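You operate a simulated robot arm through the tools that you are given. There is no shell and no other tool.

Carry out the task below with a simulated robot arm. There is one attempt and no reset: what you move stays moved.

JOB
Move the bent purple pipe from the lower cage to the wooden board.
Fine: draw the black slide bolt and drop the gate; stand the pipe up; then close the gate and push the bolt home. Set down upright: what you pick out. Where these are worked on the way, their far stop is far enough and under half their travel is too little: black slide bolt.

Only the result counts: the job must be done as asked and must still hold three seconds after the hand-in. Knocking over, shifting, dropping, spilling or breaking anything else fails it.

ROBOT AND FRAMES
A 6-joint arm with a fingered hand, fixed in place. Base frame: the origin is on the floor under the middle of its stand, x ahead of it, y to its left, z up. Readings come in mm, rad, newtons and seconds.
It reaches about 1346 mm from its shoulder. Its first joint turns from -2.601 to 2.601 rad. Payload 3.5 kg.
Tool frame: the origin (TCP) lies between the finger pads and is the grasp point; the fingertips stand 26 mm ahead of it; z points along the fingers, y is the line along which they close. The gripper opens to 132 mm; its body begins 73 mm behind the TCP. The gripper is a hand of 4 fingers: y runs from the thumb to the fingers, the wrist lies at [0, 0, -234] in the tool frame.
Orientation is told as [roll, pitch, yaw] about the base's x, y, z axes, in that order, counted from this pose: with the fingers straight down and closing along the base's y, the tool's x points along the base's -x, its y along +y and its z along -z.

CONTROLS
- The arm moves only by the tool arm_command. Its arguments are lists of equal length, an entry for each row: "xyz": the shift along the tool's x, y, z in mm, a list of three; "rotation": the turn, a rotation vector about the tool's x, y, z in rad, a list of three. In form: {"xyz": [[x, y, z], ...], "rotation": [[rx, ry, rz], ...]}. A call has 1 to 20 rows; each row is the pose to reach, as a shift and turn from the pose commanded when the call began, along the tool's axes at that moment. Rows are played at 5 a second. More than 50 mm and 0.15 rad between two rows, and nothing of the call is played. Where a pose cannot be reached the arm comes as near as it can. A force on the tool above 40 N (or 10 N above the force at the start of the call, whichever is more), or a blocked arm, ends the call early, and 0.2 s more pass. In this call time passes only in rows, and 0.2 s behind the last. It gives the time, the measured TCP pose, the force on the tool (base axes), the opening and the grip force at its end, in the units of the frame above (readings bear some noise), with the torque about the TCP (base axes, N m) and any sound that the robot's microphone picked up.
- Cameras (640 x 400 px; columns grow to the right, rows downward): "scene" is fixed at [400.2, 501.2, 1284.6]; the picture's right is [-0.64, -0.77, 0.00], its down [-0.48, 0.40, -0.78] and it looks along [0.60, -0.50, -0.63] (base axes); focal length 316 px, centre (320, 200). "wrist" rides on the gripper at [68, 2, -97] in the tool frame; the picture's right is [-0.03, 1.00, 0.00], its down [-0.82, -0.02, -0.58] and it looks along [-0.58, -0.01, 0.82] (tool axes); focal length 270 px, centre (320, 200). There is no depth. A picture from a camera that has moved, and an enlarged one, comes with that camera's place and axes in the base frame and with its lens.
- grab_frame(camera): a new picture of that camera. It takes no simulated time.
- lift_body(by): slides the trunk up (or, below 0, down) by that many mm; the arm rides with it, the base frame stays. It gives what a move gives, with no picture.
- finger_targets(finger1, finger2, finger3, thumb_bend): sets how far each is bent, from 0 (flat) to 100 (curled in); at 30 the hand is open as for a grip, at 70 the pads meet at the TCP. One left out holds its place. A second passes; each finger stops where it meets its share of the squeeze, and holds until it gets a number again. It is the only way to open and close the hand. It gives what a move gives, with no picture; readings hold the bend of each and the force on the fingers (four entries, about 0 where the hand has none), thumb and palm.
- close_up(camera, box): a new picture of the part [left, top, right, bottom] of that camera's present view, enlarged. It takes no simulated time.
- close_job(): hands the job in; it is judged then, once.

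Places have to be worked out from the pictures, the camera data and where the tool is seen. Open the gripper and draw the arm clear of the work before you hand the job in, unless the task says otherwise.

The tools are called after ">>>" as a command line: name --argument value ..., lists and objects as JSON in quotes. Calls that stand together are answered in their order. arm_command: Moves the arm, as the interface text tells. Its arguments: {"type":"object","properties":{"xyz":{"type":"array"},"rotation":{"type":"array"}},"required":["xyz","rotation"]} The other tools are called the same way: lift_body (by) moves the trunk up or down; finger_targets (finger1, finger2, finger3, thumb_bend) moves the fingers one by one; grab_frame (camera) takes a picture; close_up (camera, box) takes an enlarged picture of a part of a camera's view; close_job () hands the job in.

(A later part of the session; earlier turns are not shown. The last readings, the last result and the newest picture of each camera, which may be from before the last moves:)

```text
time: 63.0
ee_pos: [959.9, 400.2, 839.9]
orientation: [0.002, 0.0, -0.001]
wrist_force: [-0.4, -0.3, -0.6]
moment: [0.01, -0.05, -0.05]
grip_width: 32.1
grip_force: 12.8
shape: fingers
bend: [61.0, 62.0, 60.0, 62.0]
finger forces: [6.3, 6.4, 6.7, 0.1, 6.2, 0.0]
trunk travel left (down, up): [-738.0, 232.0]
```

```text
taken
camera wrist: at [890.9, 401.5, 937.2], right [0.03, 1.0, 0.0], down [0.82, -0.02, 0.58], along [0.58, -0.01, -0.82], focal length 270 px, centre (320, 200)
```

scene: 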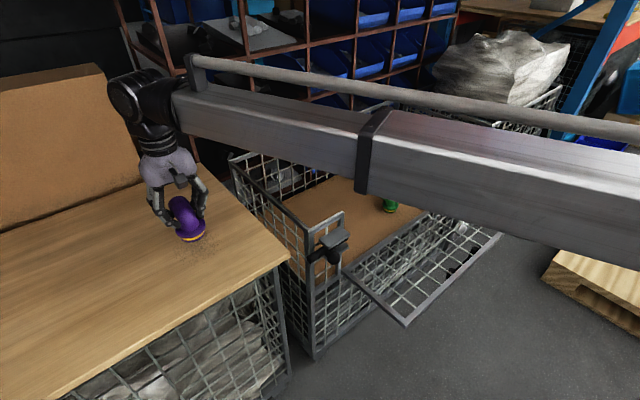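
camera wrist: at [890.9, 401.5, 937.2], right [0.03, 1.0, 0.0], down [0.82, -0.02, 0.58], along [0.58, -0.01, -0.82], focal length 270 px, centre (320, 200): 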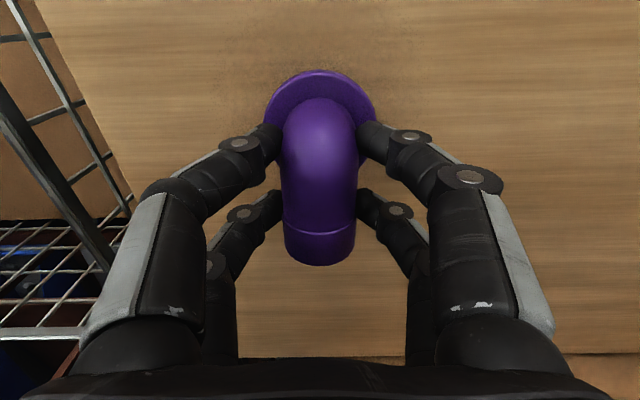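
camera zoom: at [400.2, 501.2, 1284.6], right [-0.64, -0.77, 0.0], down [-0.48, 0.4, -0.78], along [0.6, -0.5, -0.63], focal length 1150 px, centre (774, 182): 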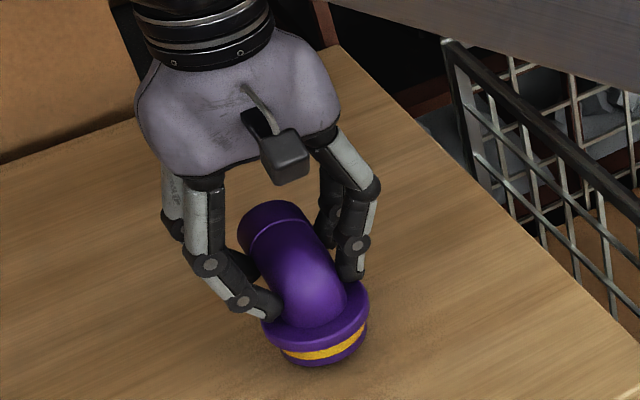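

The pipe hangs upright. I'll lower in small steps, watching the vertical force.

>>> lift_body --by -8

>>> lift_body --by -3

>>> lift_body --by -2

```text
time: 63.5
ee_pos: [959.9, 399.9, 831.0]
orientation: [0.001, 0.0, -0.001]
wrist_force: [0.6, 1.1, -3.0]
moment: [-0.03, -0.03, -0.02]
grip_width: 32.6
grip_force: 12.4
shape: fingers
bend: [61.0, 62.0, 60.0, 62.0]
finger forces: [6.4, 6.5, 6.7, 0.0, 6.2, 0.1]
trunk travel left (down, up): [-730.0, 240.0]
```

```text
time: 64.0
ee_pos: [961.0, 400.1, 828.7]
orientation: [0.002, -0.001, 0.001]
wrist_force: [2.4, 2.0, 7.7]
moment: [-0.01, 0.04, 0.01]
grip_width: 32.1
grip_force: 14.0
shape: fingers
bend: [61.0, 62.0, 61.0, 62.0]
finger forces: [7.9, 6.9, 6.6, 0.1, 6.9, 0.0]
trunk travel left (down, up): [-727.0, 243.0]
```

```text
time: 64.6
ee_pos: [960.1, 398.9, 828.0]
orientation: [0.001, -0.003, 0.0]
wrist_force: [2.5, 1.4, 13.8]
moment: [0.02, 0.06, -0.02]
grip_width: 32.1
grip_force: 15.3
shape: fingers
bend: [62.0, 62.0, 61.0, 63.0]
finger forces: [8.7, 6.9, 6.4, 0.0, 7.3, 0.1]
trunk travel left (down, up): [-725.0, 245.0]
```

The foot is on the board (13.8 N up). I'll ease up 3 mm to relieve the press, then open in two stages.

>>> lift_body --by 3

>>> finger_targets --finger1 58 --finger2 58 --finger3 58 --thumb_bend 58

>>> grab_frame --camera "wrist"

>>> close_up --camera "scene" --box '[130, 150, 260, 260]'

```text
time: 65.1
ee_pos: [960.0, 399.5, 829.4]
orientation: [-0.001, -0.001, 0.002]
wrist_force: [-0.7, 0.1, -0.6]
moment: [-0.03, 0.07, 0.02]
grip_width: 32.3
grip_force: 13.8
shape: fingers
bend: [62.0, 62.0, 61.0, 62.0]
finger forces: [7.1, 6.9, 7.5, 0.0, 6.4, 0.0]
trunk travel left (down, up): [-728.0, 242.0]
```

```text
time: 66.1
ee_pos: [959.7, 399.6, 830.3]
orientation: [0.0, 0.0, -0.002]
wrist_force: [0.4, -0.1, 0.1]
moment: [-0.02, 0.01, -0.02]
grip_width: 41.7
grip_force: 0.0
shape: fingers
bend: [57.0, 57.0, 57.0, 57.0]
finger forces: [0.0, 0.1, 0.0, 0.0, 0.0, 0.1]
trunk travel left (down, up): [-728.0, 242.0]
```

```text
taken
camera wrist: at [890.9, 401.5, 927.2], right [0.03, 1.0, 0.0], down [0.82, -0.02, 0.58], along [0.58, -0.01, -0.82], focal length 270 px, centre (320, 200)
```

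wrist: 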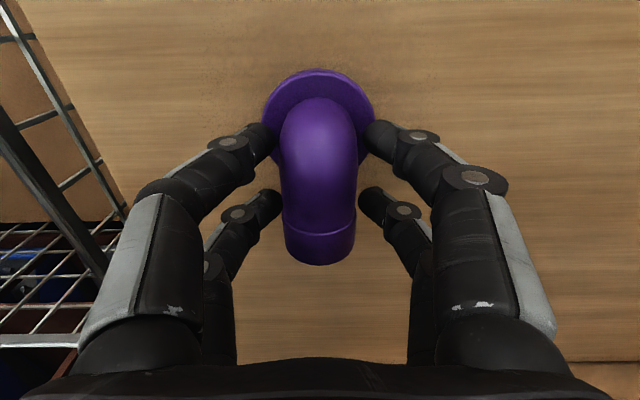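

```text
3.64 times, centred on (195, 205) of scene
camera zoom: at [400.2, 501.2, 1284.6], right [-0.64, -0.77, 0.0], down [-0.48, 0.4, -0.78], along [0.6, -0.5, -0.63], focal length 1150 px, centre (774, 182)
```

zoom: 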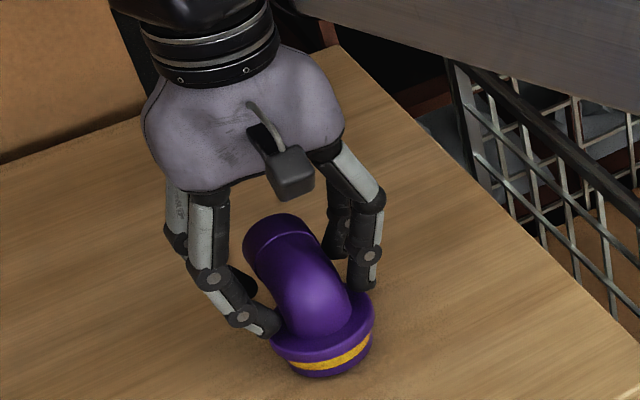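

The pipe stands on the board by itself with the fingers off it. I'll open wider and rise straight up.

>>> finger_targets --finger1 42 --finger2 42 --finger3 42 --thumb_bend 42

>>> lift_body --by 160

>>> grab_frame --camera "wrist"

>>> close_up --camera "scene" --box '[130, 150, 260, 260]'

```text
time: 67.1
ee_pos: [959.3, 400.5, 829.8]
orientation: [0.0, 0.0, -0.001]
wrist_force: [-0.4, -1.8, -0.2]
moment: [0.01, 0.0, 0.0]
grip_width: 92.5
grip_force: 0.0
shape: fingers
bend: [42.0, 42.0, 42.0, 42.0]
finger forces: [0.0, 0.0, 0.1, 0.0, 0.0, 0.0]
trunk travel left (down, up): [-728.0, 242.0]
```

```text
time: 68.9
ee_pos: [960.3, 400.3, 990.9]
orientation: [-0.001, 0.002, 0.0]
wrist_force: [-0.3, 0.2, -0.3]
moment: [0.03, 0.02, -0.01]
grip_width: 92.5
grip_force: 0.0
shape: fingers
bend: [42.0, 42.0, 42.0, 42.0]
finger forces: [0.0, 0.0, 0.1, 0.1, 0.1, 0.0]
trunk travel left (down, up): [-888.0, 82.0]
```

```text
taken
camera wrist: at [891.0, 401.6, 1087.1], right [0.03, 1.0, 0.0], down [0.82, -0.02, 0.58], along [0.58, -0.01, -0.82], focal length 270 px, centre (320, 200)
```

wrist: 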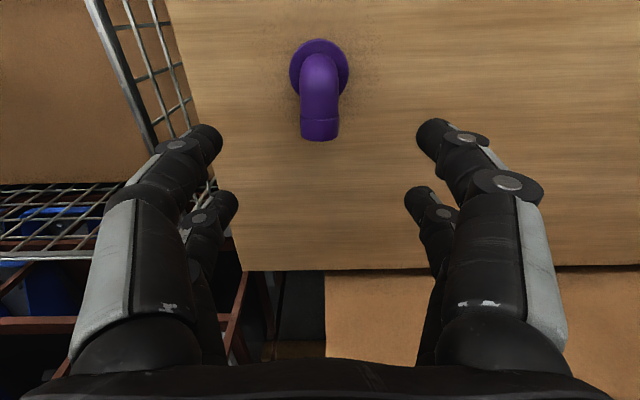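

```text
3.64 times, centred on (195, 205) of scene
camera zoom: at [400.2, 501.2, 1284.6], right [-0.64, -0.77, 0.0], down [-0.48, 0.4, -0.78], along [0.6, -0.5, -0.63], focal length 1150 px, centre (774, 182)
```

zoom: 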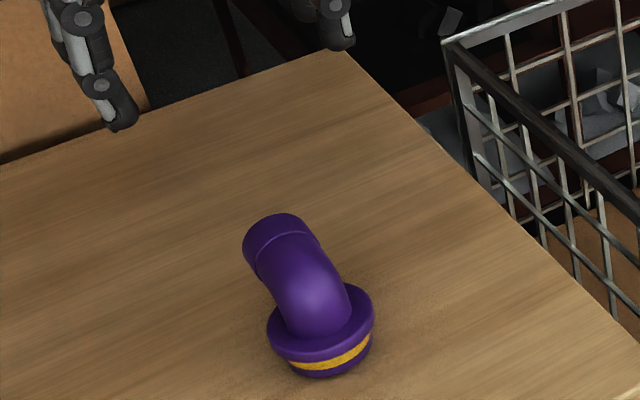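

The purple pipe now stands upright and alone on the board. For the gate I'll move back at this height to a spot in front of the opening, to measure where the dropped gate's rail lies.

>>> arm_command --xyz '[[40, -40, 0], [80, -80, 0], [120, -120, 0], [160, -160, 0], [200, -200, 0], [240, -240, 0], [280, -280, 0], [320, -320, 0], [350, -360, 0], [380, -400, 0], [400, -430, 0], [400, -460, 0]]' --rotation '[[0, 0, 0], [0, 0, 0], [0, 0, 0], [0, 0, 0], [0, 0, 0], [0, 0, 0], [0, 0, 0], [0, 0, 0], [0, 0, 0], [0, 0, 0], [0, 0, 0], [0, 0, 0]]'

>>> grab_frame --camera "wrist"

>>> grab_frame --camera "scene"

```text
refused: row 1 steps farther than a row can; nothing moved
```

```text
taken
camera wrist: at [891.0, 401.6, 1087.1], right [0.03, 1.0, 0.0], down [0.82, -0.02, 0.58], along [0.58, -0.01, -0.82], focal length 270 px, centre (320, 200)
```

wrist: 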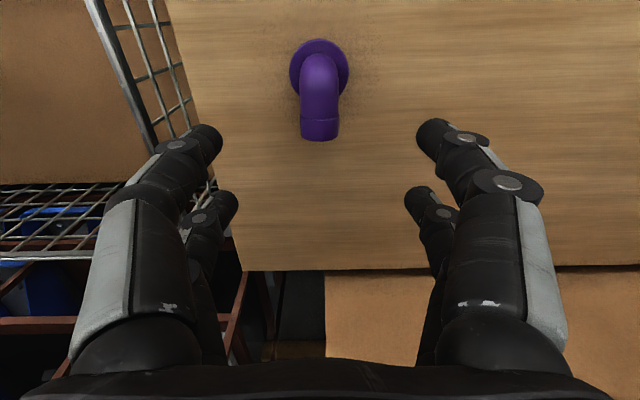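

```text
taken
```

scene: 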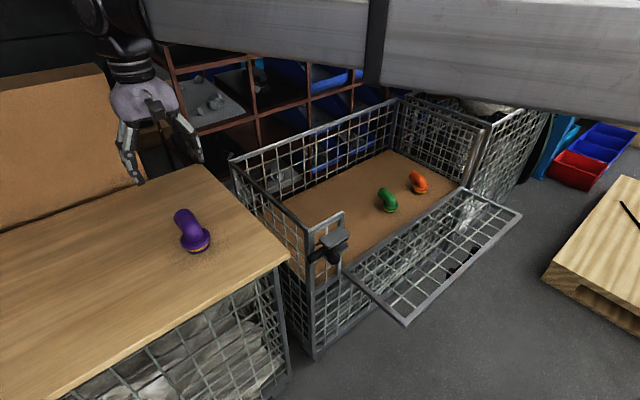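

The steps were too long for a row, so I'll repeat with shorter ones. I'll also take a close-up of the unobstructed open gate.

>>> close_up --camera "scene" --box '[320, 180, 540, 340]'

>>> arm_command --xyz '[[30, -30, 0], [60, -60, 0], [90, -90, 0], [120, -120, 0], [150, -150, 0], [180, -180, 0], [210, -210, 0], [240, -240, 0], [270, -270, 0], [300, -300, 0], [325, -335, 0], [350, -370, 0], [375, -405, 0], [390, -440, 0], [400, -470, 0]]' --rotation '[[0, 0, 0], [0, 0, 0], [0, 0, 0], [0, 0, 0], [0, 0, 0], [0, 0, 0], [0, 0, 0], [0, 0, 0], [0, 0, 0], [0, 0, 0], [0, 0, 0], [0, 0, 0], [0, 0, 0], [0, 0, 0], [0, 0, 0]]'

>>> grab_frame --camera "wrist"

>>> grab_frame --camera "scene"

```text
2.50 times, centred on (430, 260) of scene
camera zoom: at [400.2, 501.2, 1284.6], right [-0.64, -0.77, 0.0], down [-0.48, 0.4, -0.78], along [0.6, -0.5, -0.63], focal length 791 px, centre (45, 50)
```

zoom: 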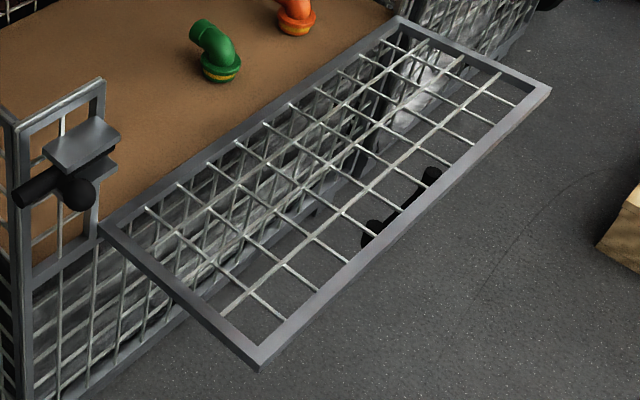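

```text
time: 72.1
ee_pos: [558.3, -70.3, 990.2]
orientation: [0.001, 0.001, 0.0]
wrist_force: [0.5, -0.5, -0.4]
moment: [0.03, -0.01, -0.01]
grip_width: 92.6
grip_force: 0.1
shape: fingers
bend: [42.0, 42.0, 42.0, 42.0]
finger forces: [0.1, 0.0, 0.0, 0.0, 0.0, 0.0]
trunk travel left (down, up): [-888.0, 82.0]
```

```text
taken
camera wrist: at [490.6, -68.5, 1087.2], right [0.02, 1.0, 0.0], down [0.82, -0.02, 0.58], along [0.58, -0.01, -0.82], focal length 270 px, centre (320, 200)
```

wrist: 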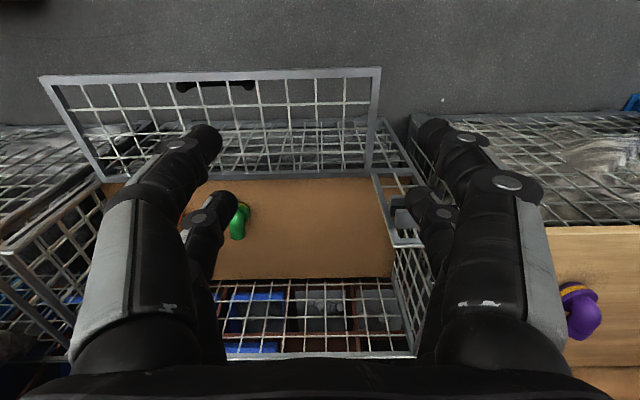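

```text
taken
```

scene: 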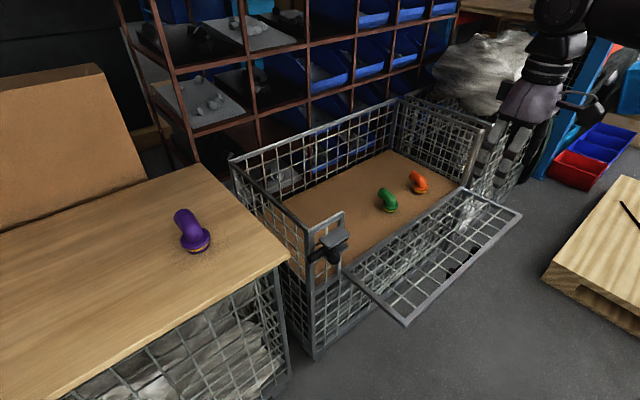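

The open gate lies flat at z≈490–500, with its outer rail at x≈588–605 and hinge line near (836, 490). To close it I'll pitch the hand 45° so the fingers point forward and down. That lets me get under the rail from the robot's side and swing it up. I'll try the pitch here at a safe height first.

>>> finger_targets --finger1 50 --finger2 50 --finger3 50 --thumb_bend 50

>>> arm_command --xyz '[[-30.6, 0, -2], [-60.6, 0, -8], [-89.6, 0, -17.8], [-117, 0, -31.4], [-142.4, 0, -48.3], [-165.5, 0, -68.5]]' --rotation '[[0, -0.131, 0], [0, -0.262, 0], [0, -0.393, 0], [0, -0.524, 0], [0, -0.654, 0], [0, -0.785, 0]]'

>>> grab_frame --camera "wrist"

>>> grab_frame --camera "scene"

```text
time: 73.1
ee_pos: [559.9, -69.6, 989.4]
orientation: [-0.001, -0.001, 0.0]
wrist_force: [-0.2, 0.0, 0.1]
moment: [0.0, 0.0, 0.01]
grip_width: 66.1
grip_force: 0.2
shape: fingers
bend: [50.0, 50.0, 50.0, 50.0]
finger forces: [0.1, 0.0, 0.0, 0.0, 0.1, 0.0]
trunk travel left (down, up): [-888.0, 82.0]
```

```text
time: 74.5
ee_pos: [727.2, -70.6, 1059.1]
orientation: [0.003, -0.787, -0.003]
wrist_force: [0.4, 0.5, 1.0]
moment: [-0.05, 0.03, 0.01]
grip_width: 66.4
grip_force: 0.0
shape: fingers
bend: [50.0, 50.0, 50.0, 50.0]
finger forces: [0.0, 0.0, 0.1, 0.0, 0.1, 0.0]
trunk travel left (down, up): [-888.0, 82.0]
```

```text
taken
camera wrist: at [609.3, -69.0, 1079.0], right [0.02, 1.0, 0.02], down [0.17, -0.02, 0.99], along [0.99, -0.01, -0.17], focal length 270 px, centre (320, 200)
```

wrist: 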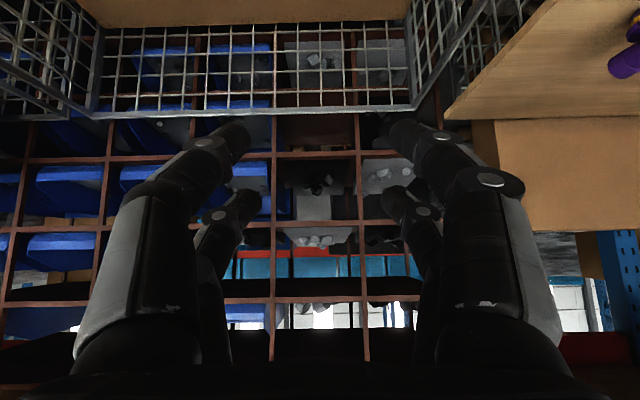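

```text
taken
```

scene: 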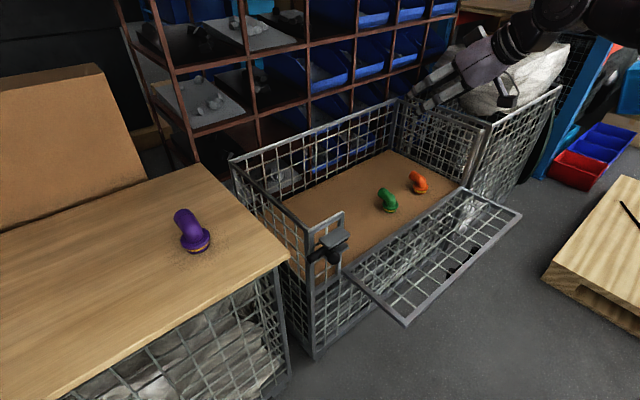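

The pitch works, with the wrist staying at its height. I'll move back at this height to x≈540, y≈−150, so I can descend on the robot side of the rail.

>>> arm_command --xyz '[[22, -13, -22], [44, -26, -44], [66, -39, -66], [88, -52, -88], [110, -66, -110], [132, -80, -132]]' --rotation '[[0, 0, 0], [0, 0, 0], [0, 0, 0], [0, 0, 0], [0, 0, 0], [0, 0, 0]]'

>>> grab_frame --camera "wrist"

>>> grab_frame --camera "scene"

```text
time: 75.9
ee_pos: [662.8, -194.1, 1058.0]
orientation: [0.002, -0.784, 0.0]
wrist_force: [0.8, 0.7, 0.3]
moment: [0.01, 0.01, 0.02]
grip_width: 66.2
grip_force: 0.0
shape: fingers
bend: [50.0, 50.0, 50.0, 50.0]
finger forces: [0.1, 0.0, 0.0, 0.0, 0.1, 0.0]
out of reach, approached as far as the arm can: row 2, 3, 4, 5, 6
trunk travel left (down, up): [-888.0, 82.0]
```

```text
taken
camera wrist: at [545.2, -192.6, 1078.9], right [0.02, 1.0, 0.02], down [0.17, -0.02, 0.99], along [0.99, -0.01, -0.17], focal length 270 px, centre (320, 200)
```

wrist: 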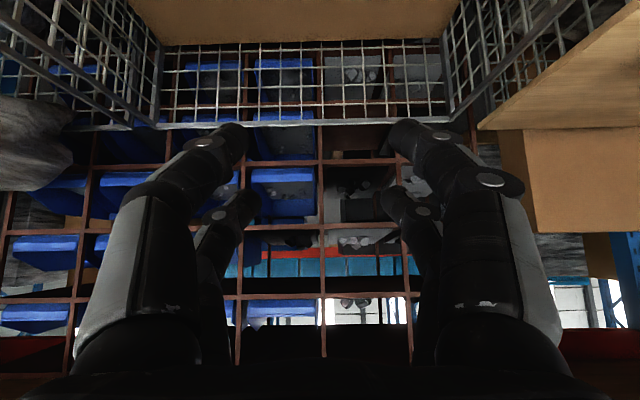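

```text
taken
```

scene: 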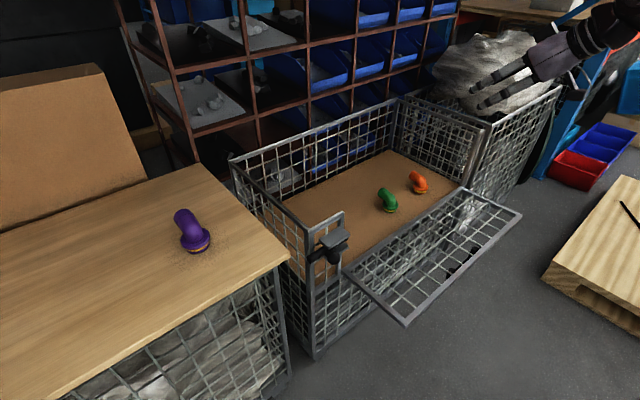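

The arm is a telescoping beam, so the wrist can't come nearer than about 533 mm to the base axis. Farther right along the gate there's enough radius. I'll go to y≈−480, between the handle and the gate's right end, keeping x≈525 for a clear descent.

>>> arm_command --xyz '[[3.5, -35, -3.5], [7, -70, -7], [14, -105, -14], [22.6, -140, -22.6], [32.5, -175, -32.5], [43.8, -210, -43.8], [56.6, -243, -56.6], [70.7, -270, -70.7], [85, -286, -85], [97.5, -286, -97.5]]' --rotation '[[0, 0, 0], [0, 0, 0], [0, 0, 0], [0, 0, 0], [0, 0, 0], [0, 0, 0], [0, 0, 0], [0, 0, 0], [0, 0, 0], [0, 0, 0]]'

>>> grab_frame --camera "wrist"

>>> grab_frame --camera "scene"

```text
time: 78.1
ee_pos: [520.5, -478.3, 1058.8]
orientation: [0.003, -0.785, -0.001]
wrist_force: [-0.7, 0.0, -0.1]
moment: [0.01, -0.02, 0.0]
grip_width: 66.4
grip_force: 0.0
shape: fingers
bend: [50.0, 50.0, 50.0, 50.0]
finger forces: [0.0, 0.0, 0.0, 0.1, 0.0, 0.0]
trunk travel left (down, up): [-888.0, 82.0]
```

```text
taken
camera wrist: at [403.0, -476.8, 1079.1], right [0.02, 1.0, 0.02], down [0.17, -0.02, 0.99], along [0.99, -0.01, -0.17], focal length 270 px, centre (320, 200)
```

wrist: 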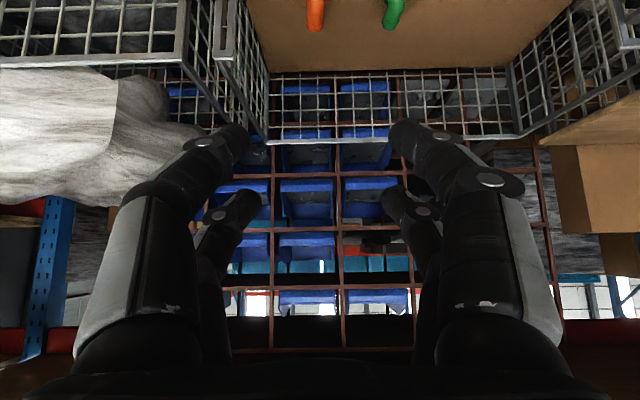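

```text
taken
```

scene: 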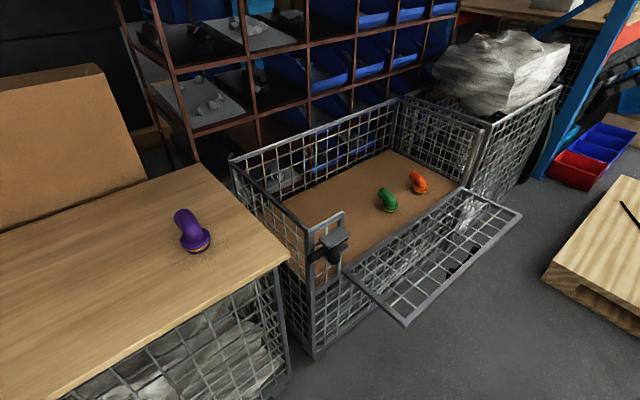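

The descent column at x≈520 is clear of the rail. I'll lower in stages and check with the cameras.

>>> lift_body --by -350

>>> grab_frame --camera "wrist"

>>> grab_frame --camera "scene"

```text
time: 81.5
ee_pos: [521.3, -478.2, 707.9]
orientation: [0.0, -0.784, -0.003]
wrist_force: [0.2, -0.3, -0.3]
moment: [0.03, 0.04, -0.01]
grip_width: 66.3
grip_force: 0.0
shape: fingers
bend: [50.0, 50.0, 50.0, 50.0]
finger forces: [0.0, 0.1, 0.0, 0.0, 0.0, 0.1]
trunk travel left (down, up): [-538.0, 432.0]
```

```text
taken
camera wrist: at [403.4, -476.8, 729.0], right [0.02, 1.0, 0.02], down [0.17, -0.02, 0.99], along [0.99, -0.01, -0.17], focal length 270 px, centre (320, 200)
```

wrist: 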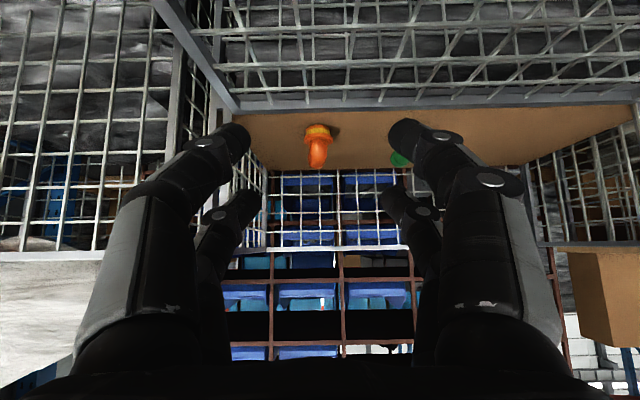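

```text
taken
```

scene: 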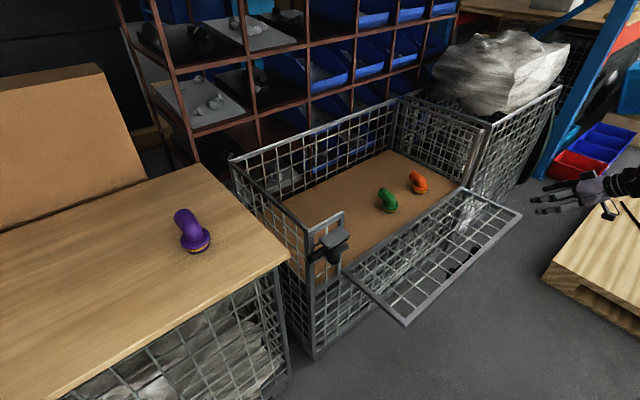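

The gate mesh shows near the top of the upside-down wrist view. I'll lower further, toward the rail height.

>>> lift_body --by -160

>>> grab_frame --camera "wrist"

>>> grab_frame --camera "scene"

```text
time: 83.4
ee_pos: [521.1, -477.7, 547.5]
orientation: [0.002, -0.785, -0.001]
wrist_force: [-0.1, -0.5, 0.8]
moment: [0.02, 0.01, 0.0]
grip_width: 66.5
grip_force: 0.2
shape: fingers
bend: [50.0, 50.0, 50.0, 50.0]
finger forces: [0.1, 0.0, 0.0, 0.0, 0.0, 0.0]
trunk travel left (down, up): [-378.0, 592.0]
```

```text
taken
camera wrist: at [403.4, -476.8, 569.0], right [0.02, 1.0, 0.02], down [0.17, -0.02, 0.99], along [0.99, -0.01, -0.17], focal length 270 px, centre (320, 200)
```

wrist: 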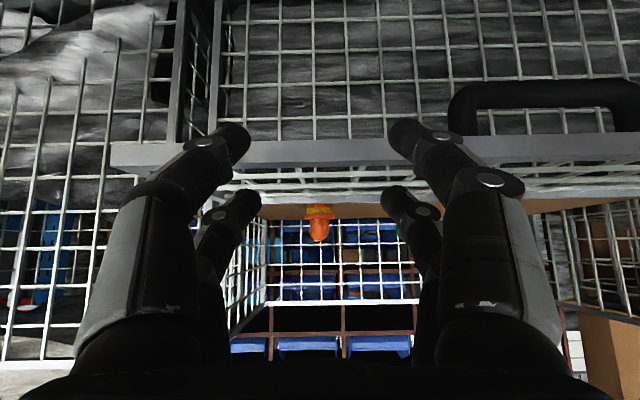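

```text
taken
```

scene: 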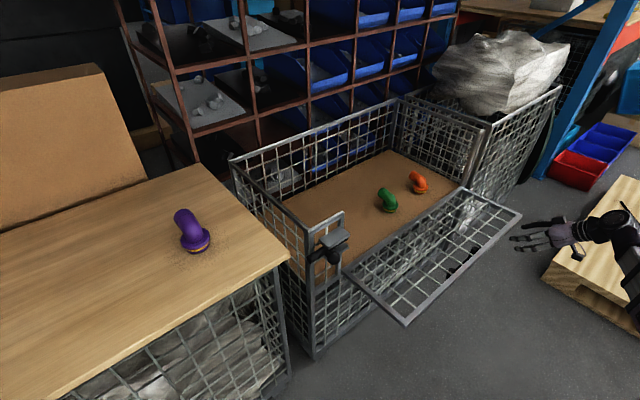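

The rail face reads z≈492–513 at x≈588, and my fingers clear the handle by about 45 mm. I'll lower to z≈465 so the fingertips are below the rail, then move forward to make contact.

>>> lift_body --by -82

>>> grab_frame --camera "wrist"

>>> close_up --camera "scene" --box '[420, 160, 640, 320]'

```text
time: 84.5
ee_pos: [520.0, -478.6, 465.4]
orientation: [0.001, -0.785, -0.001]
wrist_force: [0.3, 0.5, 0.0]
moment: [0.01, -0.02, -0.02]
grip_width: 66.2
grip_force: 0.2
shape: fingers
bend: [50.0, 50.0, 50.0, 50.0]
finger forces: [0.0, 0.0, 0.0, 0.0, 0.0, 0.0]
trunk travel left (down, up): [-296.0, 674.0]
```

```text
taken
camera wrist: at [403.4, -476.8, 487.0], right [0.02, 1.0, 0.02], down [0.17, -0.02, 0.99], along [0.99, -0.01, -0.17], focal length 270 px, centre (320, 200)
```

wrist: 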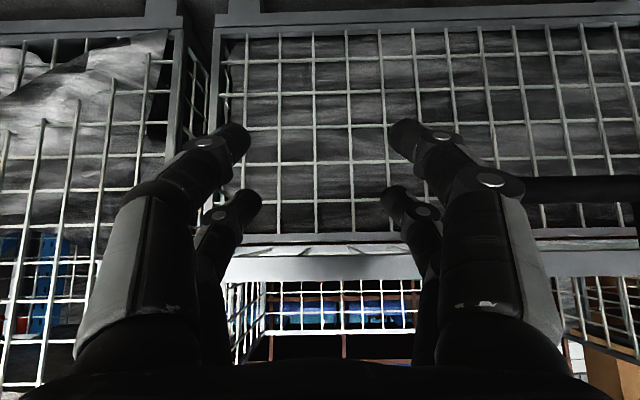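

```text
2.50 times, centred on (530, 240) of scene
camera zoom: at [400.2, 501.2, 1284.6], right [-0.64, -0.77, 0.0], down [-0.48, 0.4, -0.78], along [0.6, -0.5, -0.63], focal length 791 px, centre (-205, 100)
```

zoom: 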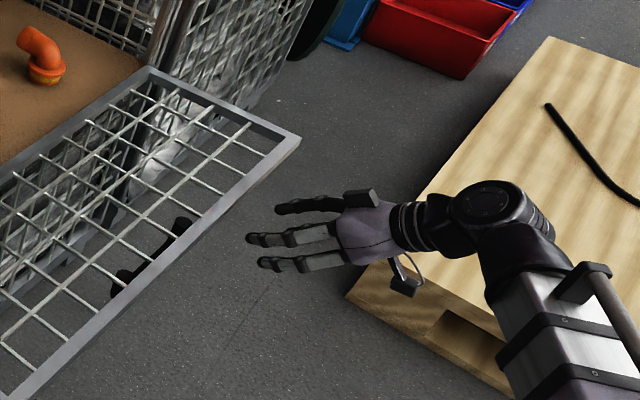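

The fingertips are below the rail and behind its edge. I'll move forward slowly until the upper fingers touch it.

>>> arm_command --xyz '[[-7, 0, 7], [-14, 0, 14], [-21, 0, 21], [-28, 0, 28], [-33, 0, 33]]' --rotation '[[0, 0, 0], [0, 0, 0], [0, 0, 0], [0, 0, 0], [0, 0, 0]]'

>>> grab_frame --camera "wrist"

>>> close_up --camera "scene" --box '[420, 160, 640, 320]'

```text
time: 85.7
ee_pos: [568.2, -479.5, 466.2]
orientation: [0.0, -0.783, -0.002]
wrist_force: [-0.1, 1.0, 0.4]
moment: [-0.02, 0.03, 0.02]
grip_width: 66.4
grip_force: 0.0
shape: fingers
bend: [50.0, 50.0, 50.0, 50.0]
finger forces: [0.0, 0.1, 0.0, 0.0, 0.0, 0.1]
trunk travel left (down, up): [-296.0, 674.0]
```

```text
taken
camera wrist: at [450.8, -477.5, 487.0], right [0.02, 1.0, 0.02], down [0.17, -0.02, 0.99], along [0.99, -0.01, -0.17], focal length 270 px, centre (320, 200)
```

wrist: 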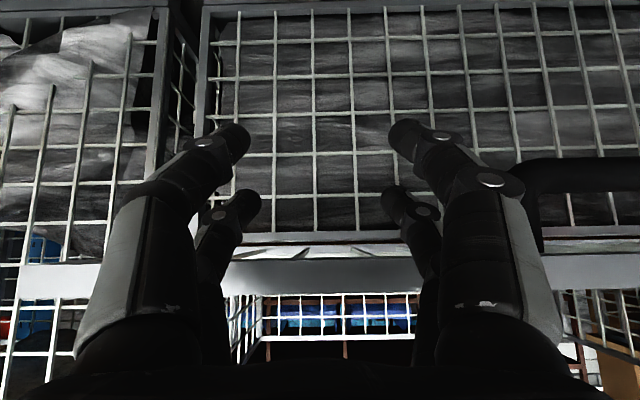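

```text
2.50 times, centred on (530, 240) of scene
camera zoom: at [400.2, 501.2, 1284.6], right [-0.64, -0.77, 0.0], down [-0.48, 0.4, -0.78], along [0.6, -0.5, -0.63], focal length 791 px, centre (-205, 100)
```

zoom: 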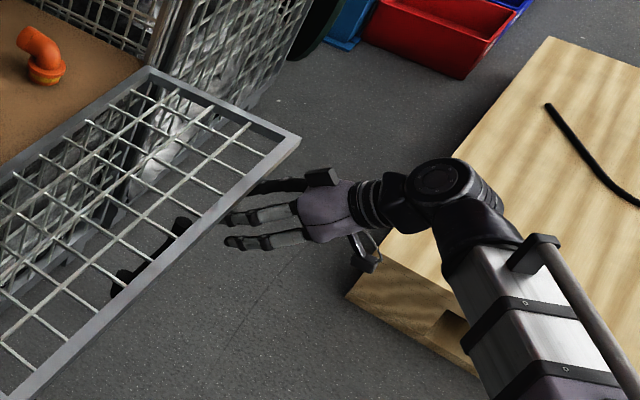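

No contact yet; the rail is just ahead of the upper fingers. I'll move 6 mm more forward, then lift about 30 mm to pick up the rail.

>>> arm_command --xyz '[[-4.5, 0, 4.5]]' --rotation '[[0, 0, 0]]'

>>> lift_body --by 30

>>> grab_frame --camera "wrist"

>>> grab_frame --camera "scene"

```text
time: 86.1
ee_pos: [574.5, -478.2, 465.6]
orientation: [0.002, -0.786, 0.0]
wrist_force: [0.9, 0.0, -0.1]
moment: [0.01, 0.0, 0.0]
grip_width: 66.6
grip_force: 0.0
shape: fingers
bend: [50.0, 50.0, 50.0, 50.0]
finger forces: [0.0, 0.1, 0.1, 0.0, 0.1, 0.0]
trunk travel left (down, up): [-296.0, 674.0]
```

```text
time: 86.9
ee_pos: [575.6, -479.7, 495.8]
orientation: [0.001, -0.786, -0.001]
wrist_force: [-3.1, -0.4, -7.5]
moment: [-0.06, 0.05, 0.04]
grip_width: 66.2
grip_force: 4.1
shape: fingers
bend: [50.0, 50.0, 50.0, 50.0]
finger forces: [0.1, 3.9, 3.5, 0.0, 0.0, 0.1]
trunk travel left (down, up): [-326.0, 644.0]
```

```text
taken
camera wrist: at [457.4, -477.7, 516.8], right [0.02, 1.0, 0.02], down [0.17, -0.02, 0.99], along [0.99, -0.01, -0.17], focal length 270 px, centre (320, 200)
```

wrist: 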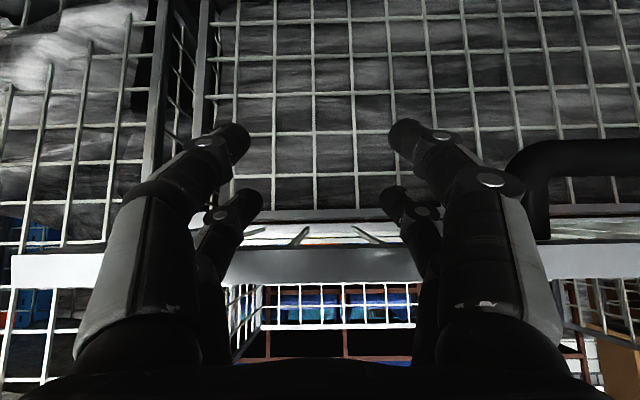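

```text
taken
```

scene: 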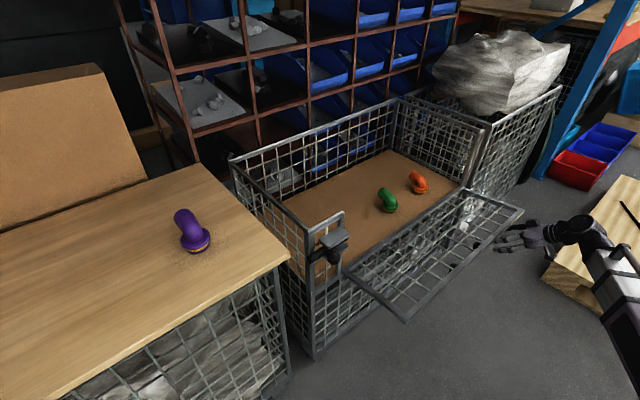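

Fingers 2 and 3 carry the rail with about 8 N and the gate has started up. I'll continue along the arc, alternating lifts with small forward steps.

>>> lift_body --by 22

>>> arm_command --xyz '[[-3.5, 0, 3.5]]' --rotation '[[0, 0, 0]]'

>>> lift_body --by 22

>>> arm_command --xyz '[[-4.5, 0, 4.5]]' --rotation '[[0, 0, 0]]'

>>> grab_frame --camera "wrist"

>>> grab_frame --camera "scene"

```text
time: 87.6
ee_pos: [574.6, -480.0, 518.2]
orientation: [0.003, -0.785, -0.001]
wrist_force: [-2.2, 0.0, -7.3]
moment: [-0.02, 0.08, 0.01]
grip_width: 66.1
grip_force: 3.4
shape: fingers
bend: [50.0, 50.0, 50.0, 50.0]
finger forces: [0.0, 3.8, 3.2, 0.0, 0.0, 0.0]
trunk travel left (down, up): [-348.0, 622.0]
```

```text
time: 88.0
ee_pos: [576.8, -478.9, 517.1]
orientation: [-0.001, -0.782, 0.0]
wrist_force: [-28.0, -0.4, -8.6]
moment: [0.02, -0.4, 0.02]
grip_width: 66.2
grip_force: 12.5
shape: fingers
bend: [50.0, 50.0, 50.0, 50.0]
finger forces: [0.0, 13.0, 12.2, 0.0, 0.0, 0.0]
trunk travel left (down, up): [-348.0, 622.0]
```

```text
time: 88.7
ee_pos: [580.8, -478.4, 540.2]
orientation: [0.001, -0.786, -0.001]
wrist_force: [-3.2, 0.4, -6.0]
moment: [-0.01, 0.0, 0.01]
grip_width: 66.2
grip_force: 3.4
shape: fingers
bend: [50.0, 50.0, 50.0, 50.0]
finger forces: [0.0, 3.8, 3.1, 0.1, 0.1, 0.0]
trunk travel left (down, up): [-370.0, 600.0]
```

```text
time: 89.0
ee_pos: [583.1, -479.5, 541.0]
orientation: [-0.002, -0.782, -0.002]
wrist_force: [-31.0, -0.3, -5.7]
moment: [0.0, -0.54, 0.08]
grip_width: 66.0
grip_force: 13.3
shape: fingers
bend: [50.0, 50.0, 50.0, 50.0]
finger forces: [0.0, 13.6, 12.4, 0.1, 0.0, 0.0]
trunk travel left (down, up): [-370.0, 600.0]
```

```text
taken
camera wrist: at [465.9, -477.7, 561.1], right [0.02, 1.0, 0.02], down [0.17, -0.02, 0.98], along [0.99, -0.02, -0.17], focal length 270 px, centre (320, 200)
```

wrist: 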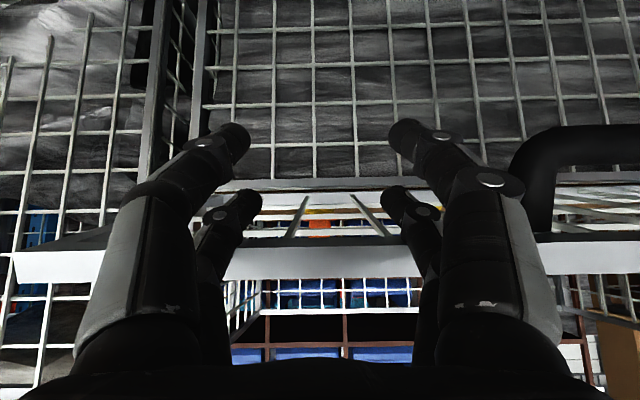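

```text
taken
```

scene: 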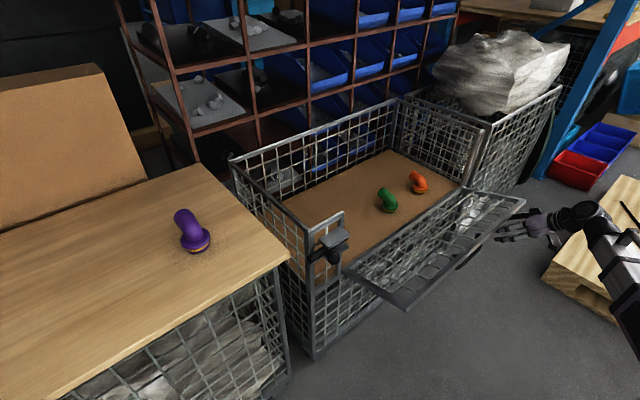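

The rail is at about z≈561, so the gate is near 72°. Forward pushes load the arm mostly radially here, so I'll lift in bigger shares and go forward less.

>>> lift_body --by 22

>>> arm_command --xyz '[[-4.5, 0, 4.5]]' --rotation '[[0, 0, 0]]'

>>> lift_body --by 20

>>> arm_command --xyz '[[-5, 0, 5]]' --rotation '[[0, 0, 0]]'

>>> grab_frame --camera "wrist"

>>> grab_frame --camera "scene"

```text
time: 89.7
ee_pos: [586.4, -479.6, 562.3]
orientation: [0.003, -0.789, -0.003]
wrist_force: [0.1, -0.1, -5.7]
moment: [-0.02, 0.11, -0.03]
grip_width: 65.9
grip_force: 2.3
shape: fingers
bend: [50.0, 50.0, 50.0, 50.0]
finger forces: [0.0, 2.4, 1.8, 0.0, 0.0, 0.1]
trunk travel left (down, up): [-392.0, 578.0]
```

```text
time: 90.1
ee_pos: [590.6, -479.7, 560.5]
orientation: [0.0, -0.784, -0.001]
wrist_force: [-26.8, -0.4, -4.3]
moment: [0.0, -0.45, 0.1]
grip_width: 66.1
grip_force: 11.4
shape: fingers
bend: [50.0, 50.0, 50.0, 50.0]
finger forces: [0.0, 11.5, 10.6, 0.0, 0.0, 0.1]
trunk travel left (down, up): [-392.0, 578.0]
```

```text
time: 90.8
ee_pos: [593.0, -478.6, 582.6]
orientation: [0.001, -0.789, -0.002]
wrist_force: [-0.7, -0.1, -5.8]
moment: [-0.03, 0.12, -0.02]
grip_width: 66.3
grip_force: 2.8
shape: fingers
bend: [50.0, 50.0, 50.0, 50.0]
finger forces: [0.0, 2.8, 2.3, 0.0, 0.0, 0.0]
trunk travel left (down, up): [-412.0, 558.0]
```

```text
time: 91.2
ee_pos: [597.4, -479.9, 580.5]
orientation: [0.001, -0.784, 0.0]
wrist_force: [-24.8, -0.1, -4.1]
moment: [0.0, -0.37, 0.05]
grip_width: 66.4
grip_force: 10.0
shape: fingers
bend: [50.0, 50.0, 50.0, 50.0]
finger forces: [0.0, 10.2, 9.8, 0.0, 0.1, 0.0]
trunk travel left (down, up): [-412.0, 558.0]
```

```text
taken
camera wrist: at [479.8, -477.9, 603.3], right [0.02, 1.0, 0.02], down [0.17, -0.02, 0.99], along [0.99, -0.02, -0.17], focal length 270 px, centre (320, 200)
```

wrist: 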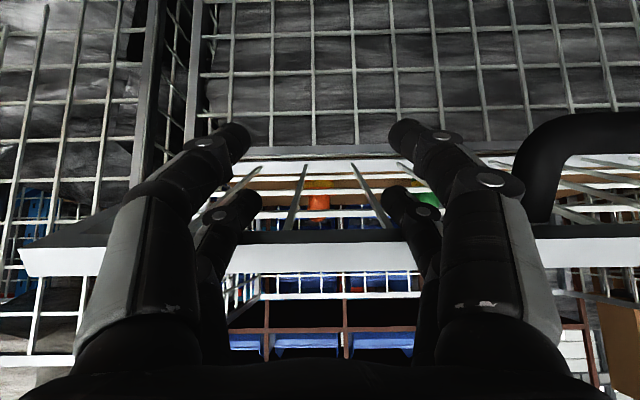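

```text
taken
```

scene: 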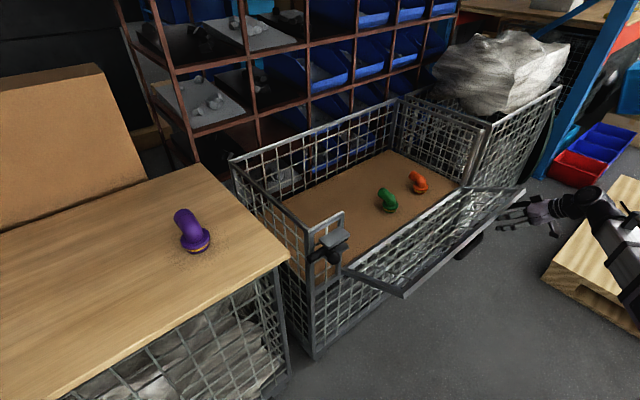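

The gate is around 60° and moving smoothly. I'll carry on with more forward share as it steepens.

>>> lift_body --by 18

>>> arm_command --xyz '[[-7, 0, 7]]' --rotation '[[0, 0, 0]]'

>>> lift_body --by 18

>>> arm_command --xyz '[[-8, 0, 8]]' --rotation '[[0, 0, 0]]'

>>> grab_frame --camera "wrist"

>>> grab_frame --camera "scene"

```text
time: 91.8
ee_pos: [600.9, -480.2, 599.0]
orientation: [0.002, -0.788, -0.002]
wrist_force: [-0.5, 0.3, -6.1]
moment: [-0.03, 0.13, 0.02]
grip_width: 66.2
grip_force: 3.0
shape: fingers
bend: [50.0, 50.0, 50.0, 50.0]
finger forces: [0.0, 2.9, 2.3, 0.0, 0.0, 0.0]
trunk travel left (down, up): [-430.0, 540.0]
```

```text
time: 92.2
ee_pos: [606.7, -480.2, 600.6]
orientation: [0.0, -0.786, -0.002]
wrist_force: [-21.4, -0.2, -3.4]
moment: [-0.03, -0.34, 0.05]
grip_width: 66.3
grip_force: 8.4
shape: fingers
bend: [50.0, 50.0, 50.0, 50.0]
finger forces: [0.0, 9.1, 8.1, 0.0, 0.1, 0.0]
trunk travel left (down, up): [-430.0, 540.0]
```

```text
time: 92.9
ee_pos: [607.9, -480.0, 618.3]
orientation: [0.003, -0.787, -0.001]
wrist_force: [-3.8, -0.3, -5.6]
moment: [-0.02, 0.08, -0.02]
grip_width: 66.2
grip_force: 2.4
shape: fingers
bend: [50.0, 50.0, 50.0, 50.0]
finger forces: [0.0, 3.2, 2.8, 0.0, 0.1, 0.1]
trunk travel left (down, up): [-448.0, 522.0]
```

```text
time: 93.3
ee_pos: [618.9, -479.6, 619.0]
orientation: [0.003, -0.786, -0.001]
wrist_force: [-17.3, -0.5, -4.7]
moment: [-0.04, -0.22, 0.05]
grip_width: 66.3
grip_force: 6.7
shape: fingers
bend: [50.0, 50.0, 50.0, 50.0]
finger forces: [0.0, 7.8, 6.8, 0.1, 0.0, 0.1]
trunk travel left (down, up): [-448.0, 522.0]
```

```text
taken
camera wrist: at [501.5, -478.3, 639.3], right [0.02, 1.0, 0.02], down [0.17, -0.02, 0.99], along [0.99, -0.01, -0.17], focal length 270 px, centre (320, 200)
```

wrist: 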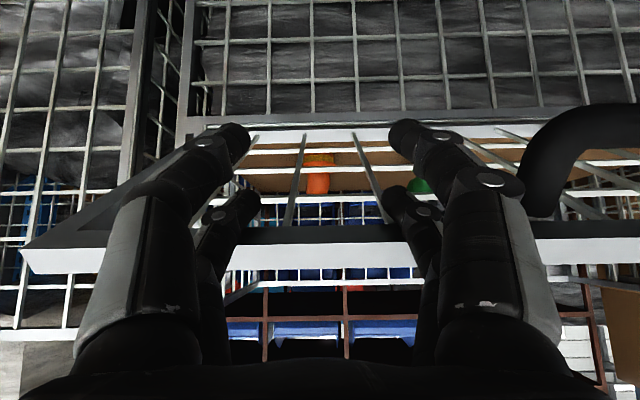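

```text
taken
```

scene: 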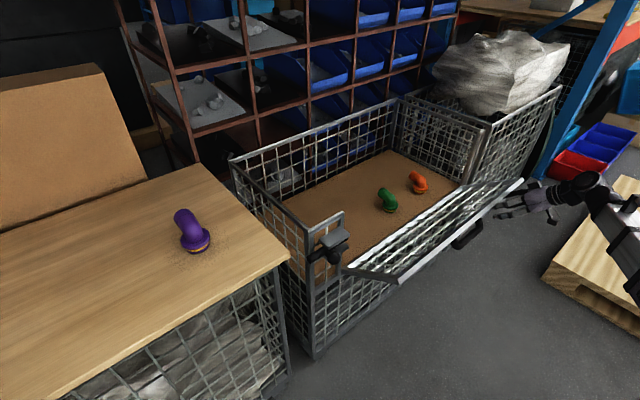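

The gate is near 50°. From here I'll let the contact move toward the fingertips so they don't poke through the mesh, and keep raising and pushing forward.

>>> lift_body --by 20

>>> arm_command --xyz '[[-9.2, 0, 9.2]]' --rotation '[[0, 0, 0]]'

>>> lift_body --by 18

>>> arm_command --xyz '[[-10.6, 0, 10.6]]' --rotation '[[0, 0, 0]]'

>>> grab_frame --camera "wrist"

>>> grab_frame --camera "scene"

```text
time: 94.0
ee_pos: [620.9, -480.0, 638.0]
orientation: [0.002, -0.785, -0.002]
wrist_force: [-1.7, -0.2, -9.7]
moment: [-0.04, 0.25, -0.02]
grip_width: 66.5
grip_force: 4.6
shape: fingers
bend: [50.0, 50.0, 50.0, 50.0]
finger forces: [0.1, 4.0, 3.4, 0.1, 0.0, 0.0]
trunk travel left (down, up): [-468.0, 502.0]
```

```text
time: 94.4
ee_pos: [631.3, -480.2, 637.5]
orientation: [0.001, -0.785, -0.003]
wrist_force: [-14.3, -0.4, -6.0]
moment: [-0.03, -0.1, 0.03]
grip_width: 66.3
grip_force: 6.2
shape: fingers
bend: [50.0, 50.0, 50.0, 50.0]
finger forces: [0.0, 7.0, 6.4, 0.0, 0.0, 0.0]
trunk travel left (down, up): [-468.0, 502.0]
```

```text
time: 95.0
ee_pos: [634.1, -480.9, 655.2]
orientation: [0.002, -0.785, -0.002]
wrist_force: [-1.9, -0.6, -10.8]
moment: [-0.02, 0.3, 0.02]
grip_width: 66.4
grip_force: 3.5
shape: fingers
bend: [50.0, 50.0, 50.0, 50.0]
finger forces: [0.1, 4.2, 3.7, 0.1, 0.1, 0.0]
trunk travel left (down, up): [-486.0, 484.0]
```

```text
time: 95.4
ee_pos: [647.5, -480.7, 655.6]
orientation: [0.001, -0.787, -0.001]
wrist_force: [-15.2, -0.3, -1.9]
moment: [0.01, 0.04, 0.04]
grip_width: 66.4
grip_force: 6.3
shape: fingers
bend: [50.0, 51.0, 50.0, 50.0]
finger forces: [0.0, 7.0, 6.0, 0.0, 0.1, 0.0]
trunk travel left (down, up): [-486.0, 484.0]
```

```text
taken
camera wrist: at [530.3, -478.7, 677.5], right [0.02, 1.0, 0.02], down [0.17, -0.02, 0.99], along [0.99, -0.01, -0.17], focal length 270 px, centre (320, 200)
```

wrist: 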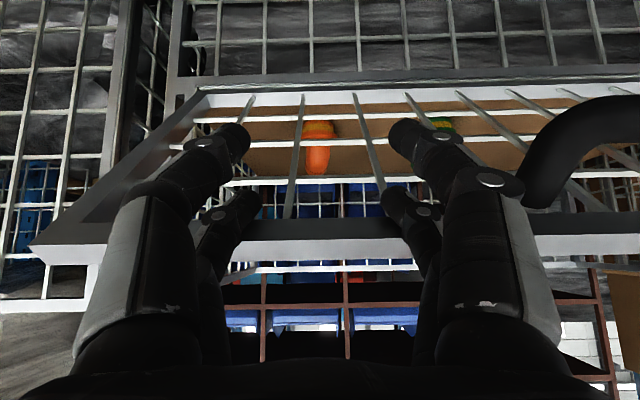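

```text
taken
```

scene: 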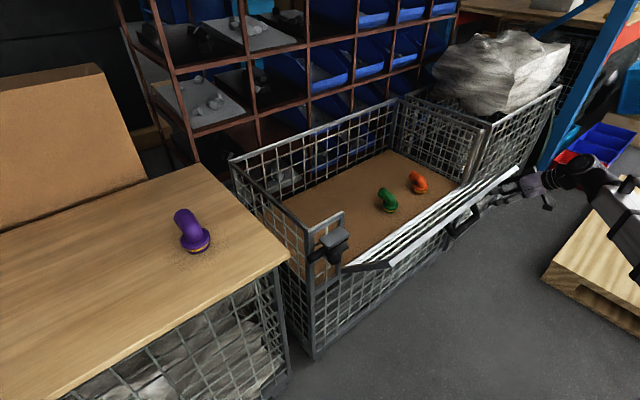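

The gate is near 42° with the contact well under control. I'll continue toward 25°, where friction held it before.

>>> lift_body --by 17

>>> arm_command --xyz '[[-10.6, 0, 10.6]]' --rotation '[[0, 0, 0]]'

>>> lift_body --by 16

>>> arm_command --xyz '[[-10.6, 0, 10.6]]' --rotation '[[0, 0, 0]]'

>>> grab_frame --camera "wrist"

>>> close_up --camera "scene" --box '[320, 140, 600, 320]'

```text
time: 96.1
ee_pos: [648.5, -480.1, 672.9]
orientation: [0.002, -0.784, -0.003]
wrist_force: [-2.7, 0.1, -9.5]
moment: [-0.04, 0.32, 0.02]
grip_width: 66.4
grip_force: 3.9
shape: fingers
bend: [50.0, 50.0, 50.0, 50.0]
finger forces: [0.0, 4.3, 3.6, 0.0, 0.0, 0.0]
trunk travel left (down, up): [-503.0, 467.0]
```

```text
time: 96.5
ee_pos: [662.3, -480.4, 672.9]
orientation: [0.0, -0.784, 0.001]
wrist_force: [-13.6, 0.6, -2.6]
moment: [-0.02, 0.18, 0.09]
grip_width: 66.4
grip_force: 6.0
shape: fingers
bend: [50.0, 50.0, 51.0, 50.0]
finger forces: [0.0, 7.2, 5.8, 0.0, 0.0, 0.0]
trunk travel left (down, up): [-503.0, 467.0]
```

```text
time: 97.1
ee_pos: [663.3, -481.4, 687.6]
orientation: [0.002, -0.784, -0.002]
wrist_force: [-5.1, -0.5, -5.1]
moment: [0.0, 0.24, 0.08]
grip_width: 66.2
grip_force: 4.2
shape: fingers
bend: [50.0, 50.0, 50.0, 50.0]
finger forces: [0.0, 4.4, 2.6, 0.0, 0.0, 0.0]
trunk travel left (down, up): [-519.0, 451.0]
```

```text
time: 97.5
ee_pos: [677.5, -480.6, 688.5]
orientation: [0.0, -0.784, -0.003]
wrist_force: [-11.2, 0.8, -1.9]
moment: [-0.04, 0.16, 0.15]
grip_width: 66.2
grip_force: 5.8
shape: fingers
bend: [50.0, 50.0, 50.0, 50.0]
finger forces: [0.0, 7.0, 3.9, 0.0, 0.0, 0.1]
trunk travel left (down, up): [-519.0, 451.0]
```

```text
taken
camera wrist: at [560.8, -479.7, 710.2], right [0.02, 1.0, 0.02], down [0.17, -0.02, 0.99], along [0.99, -0.01, -0.17], focal length 270 px, centre (320, 200)
```

wrist: 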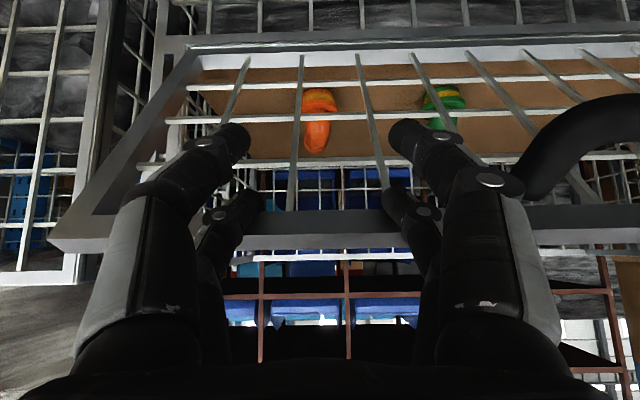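

```text
2.22 times, centred on (460, 230) of scene
camera zoom: at [400.2, 501.2, 1284.6], right [-0.64, -0.77, 0.0], down [-0.48, 0.4, -0.78], along [0.6, -0.5, -0.63], focal length 703 px, centre (9, 133)
```

zoom: 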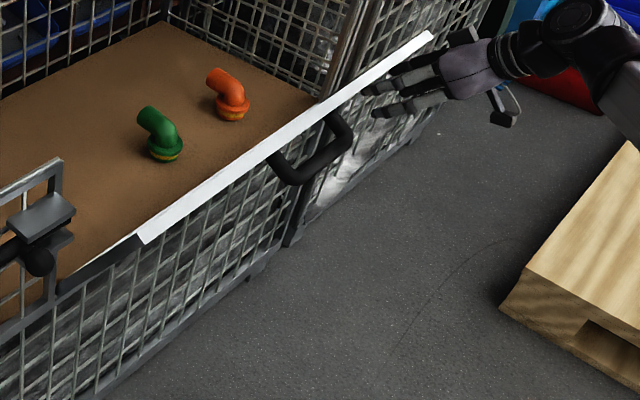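

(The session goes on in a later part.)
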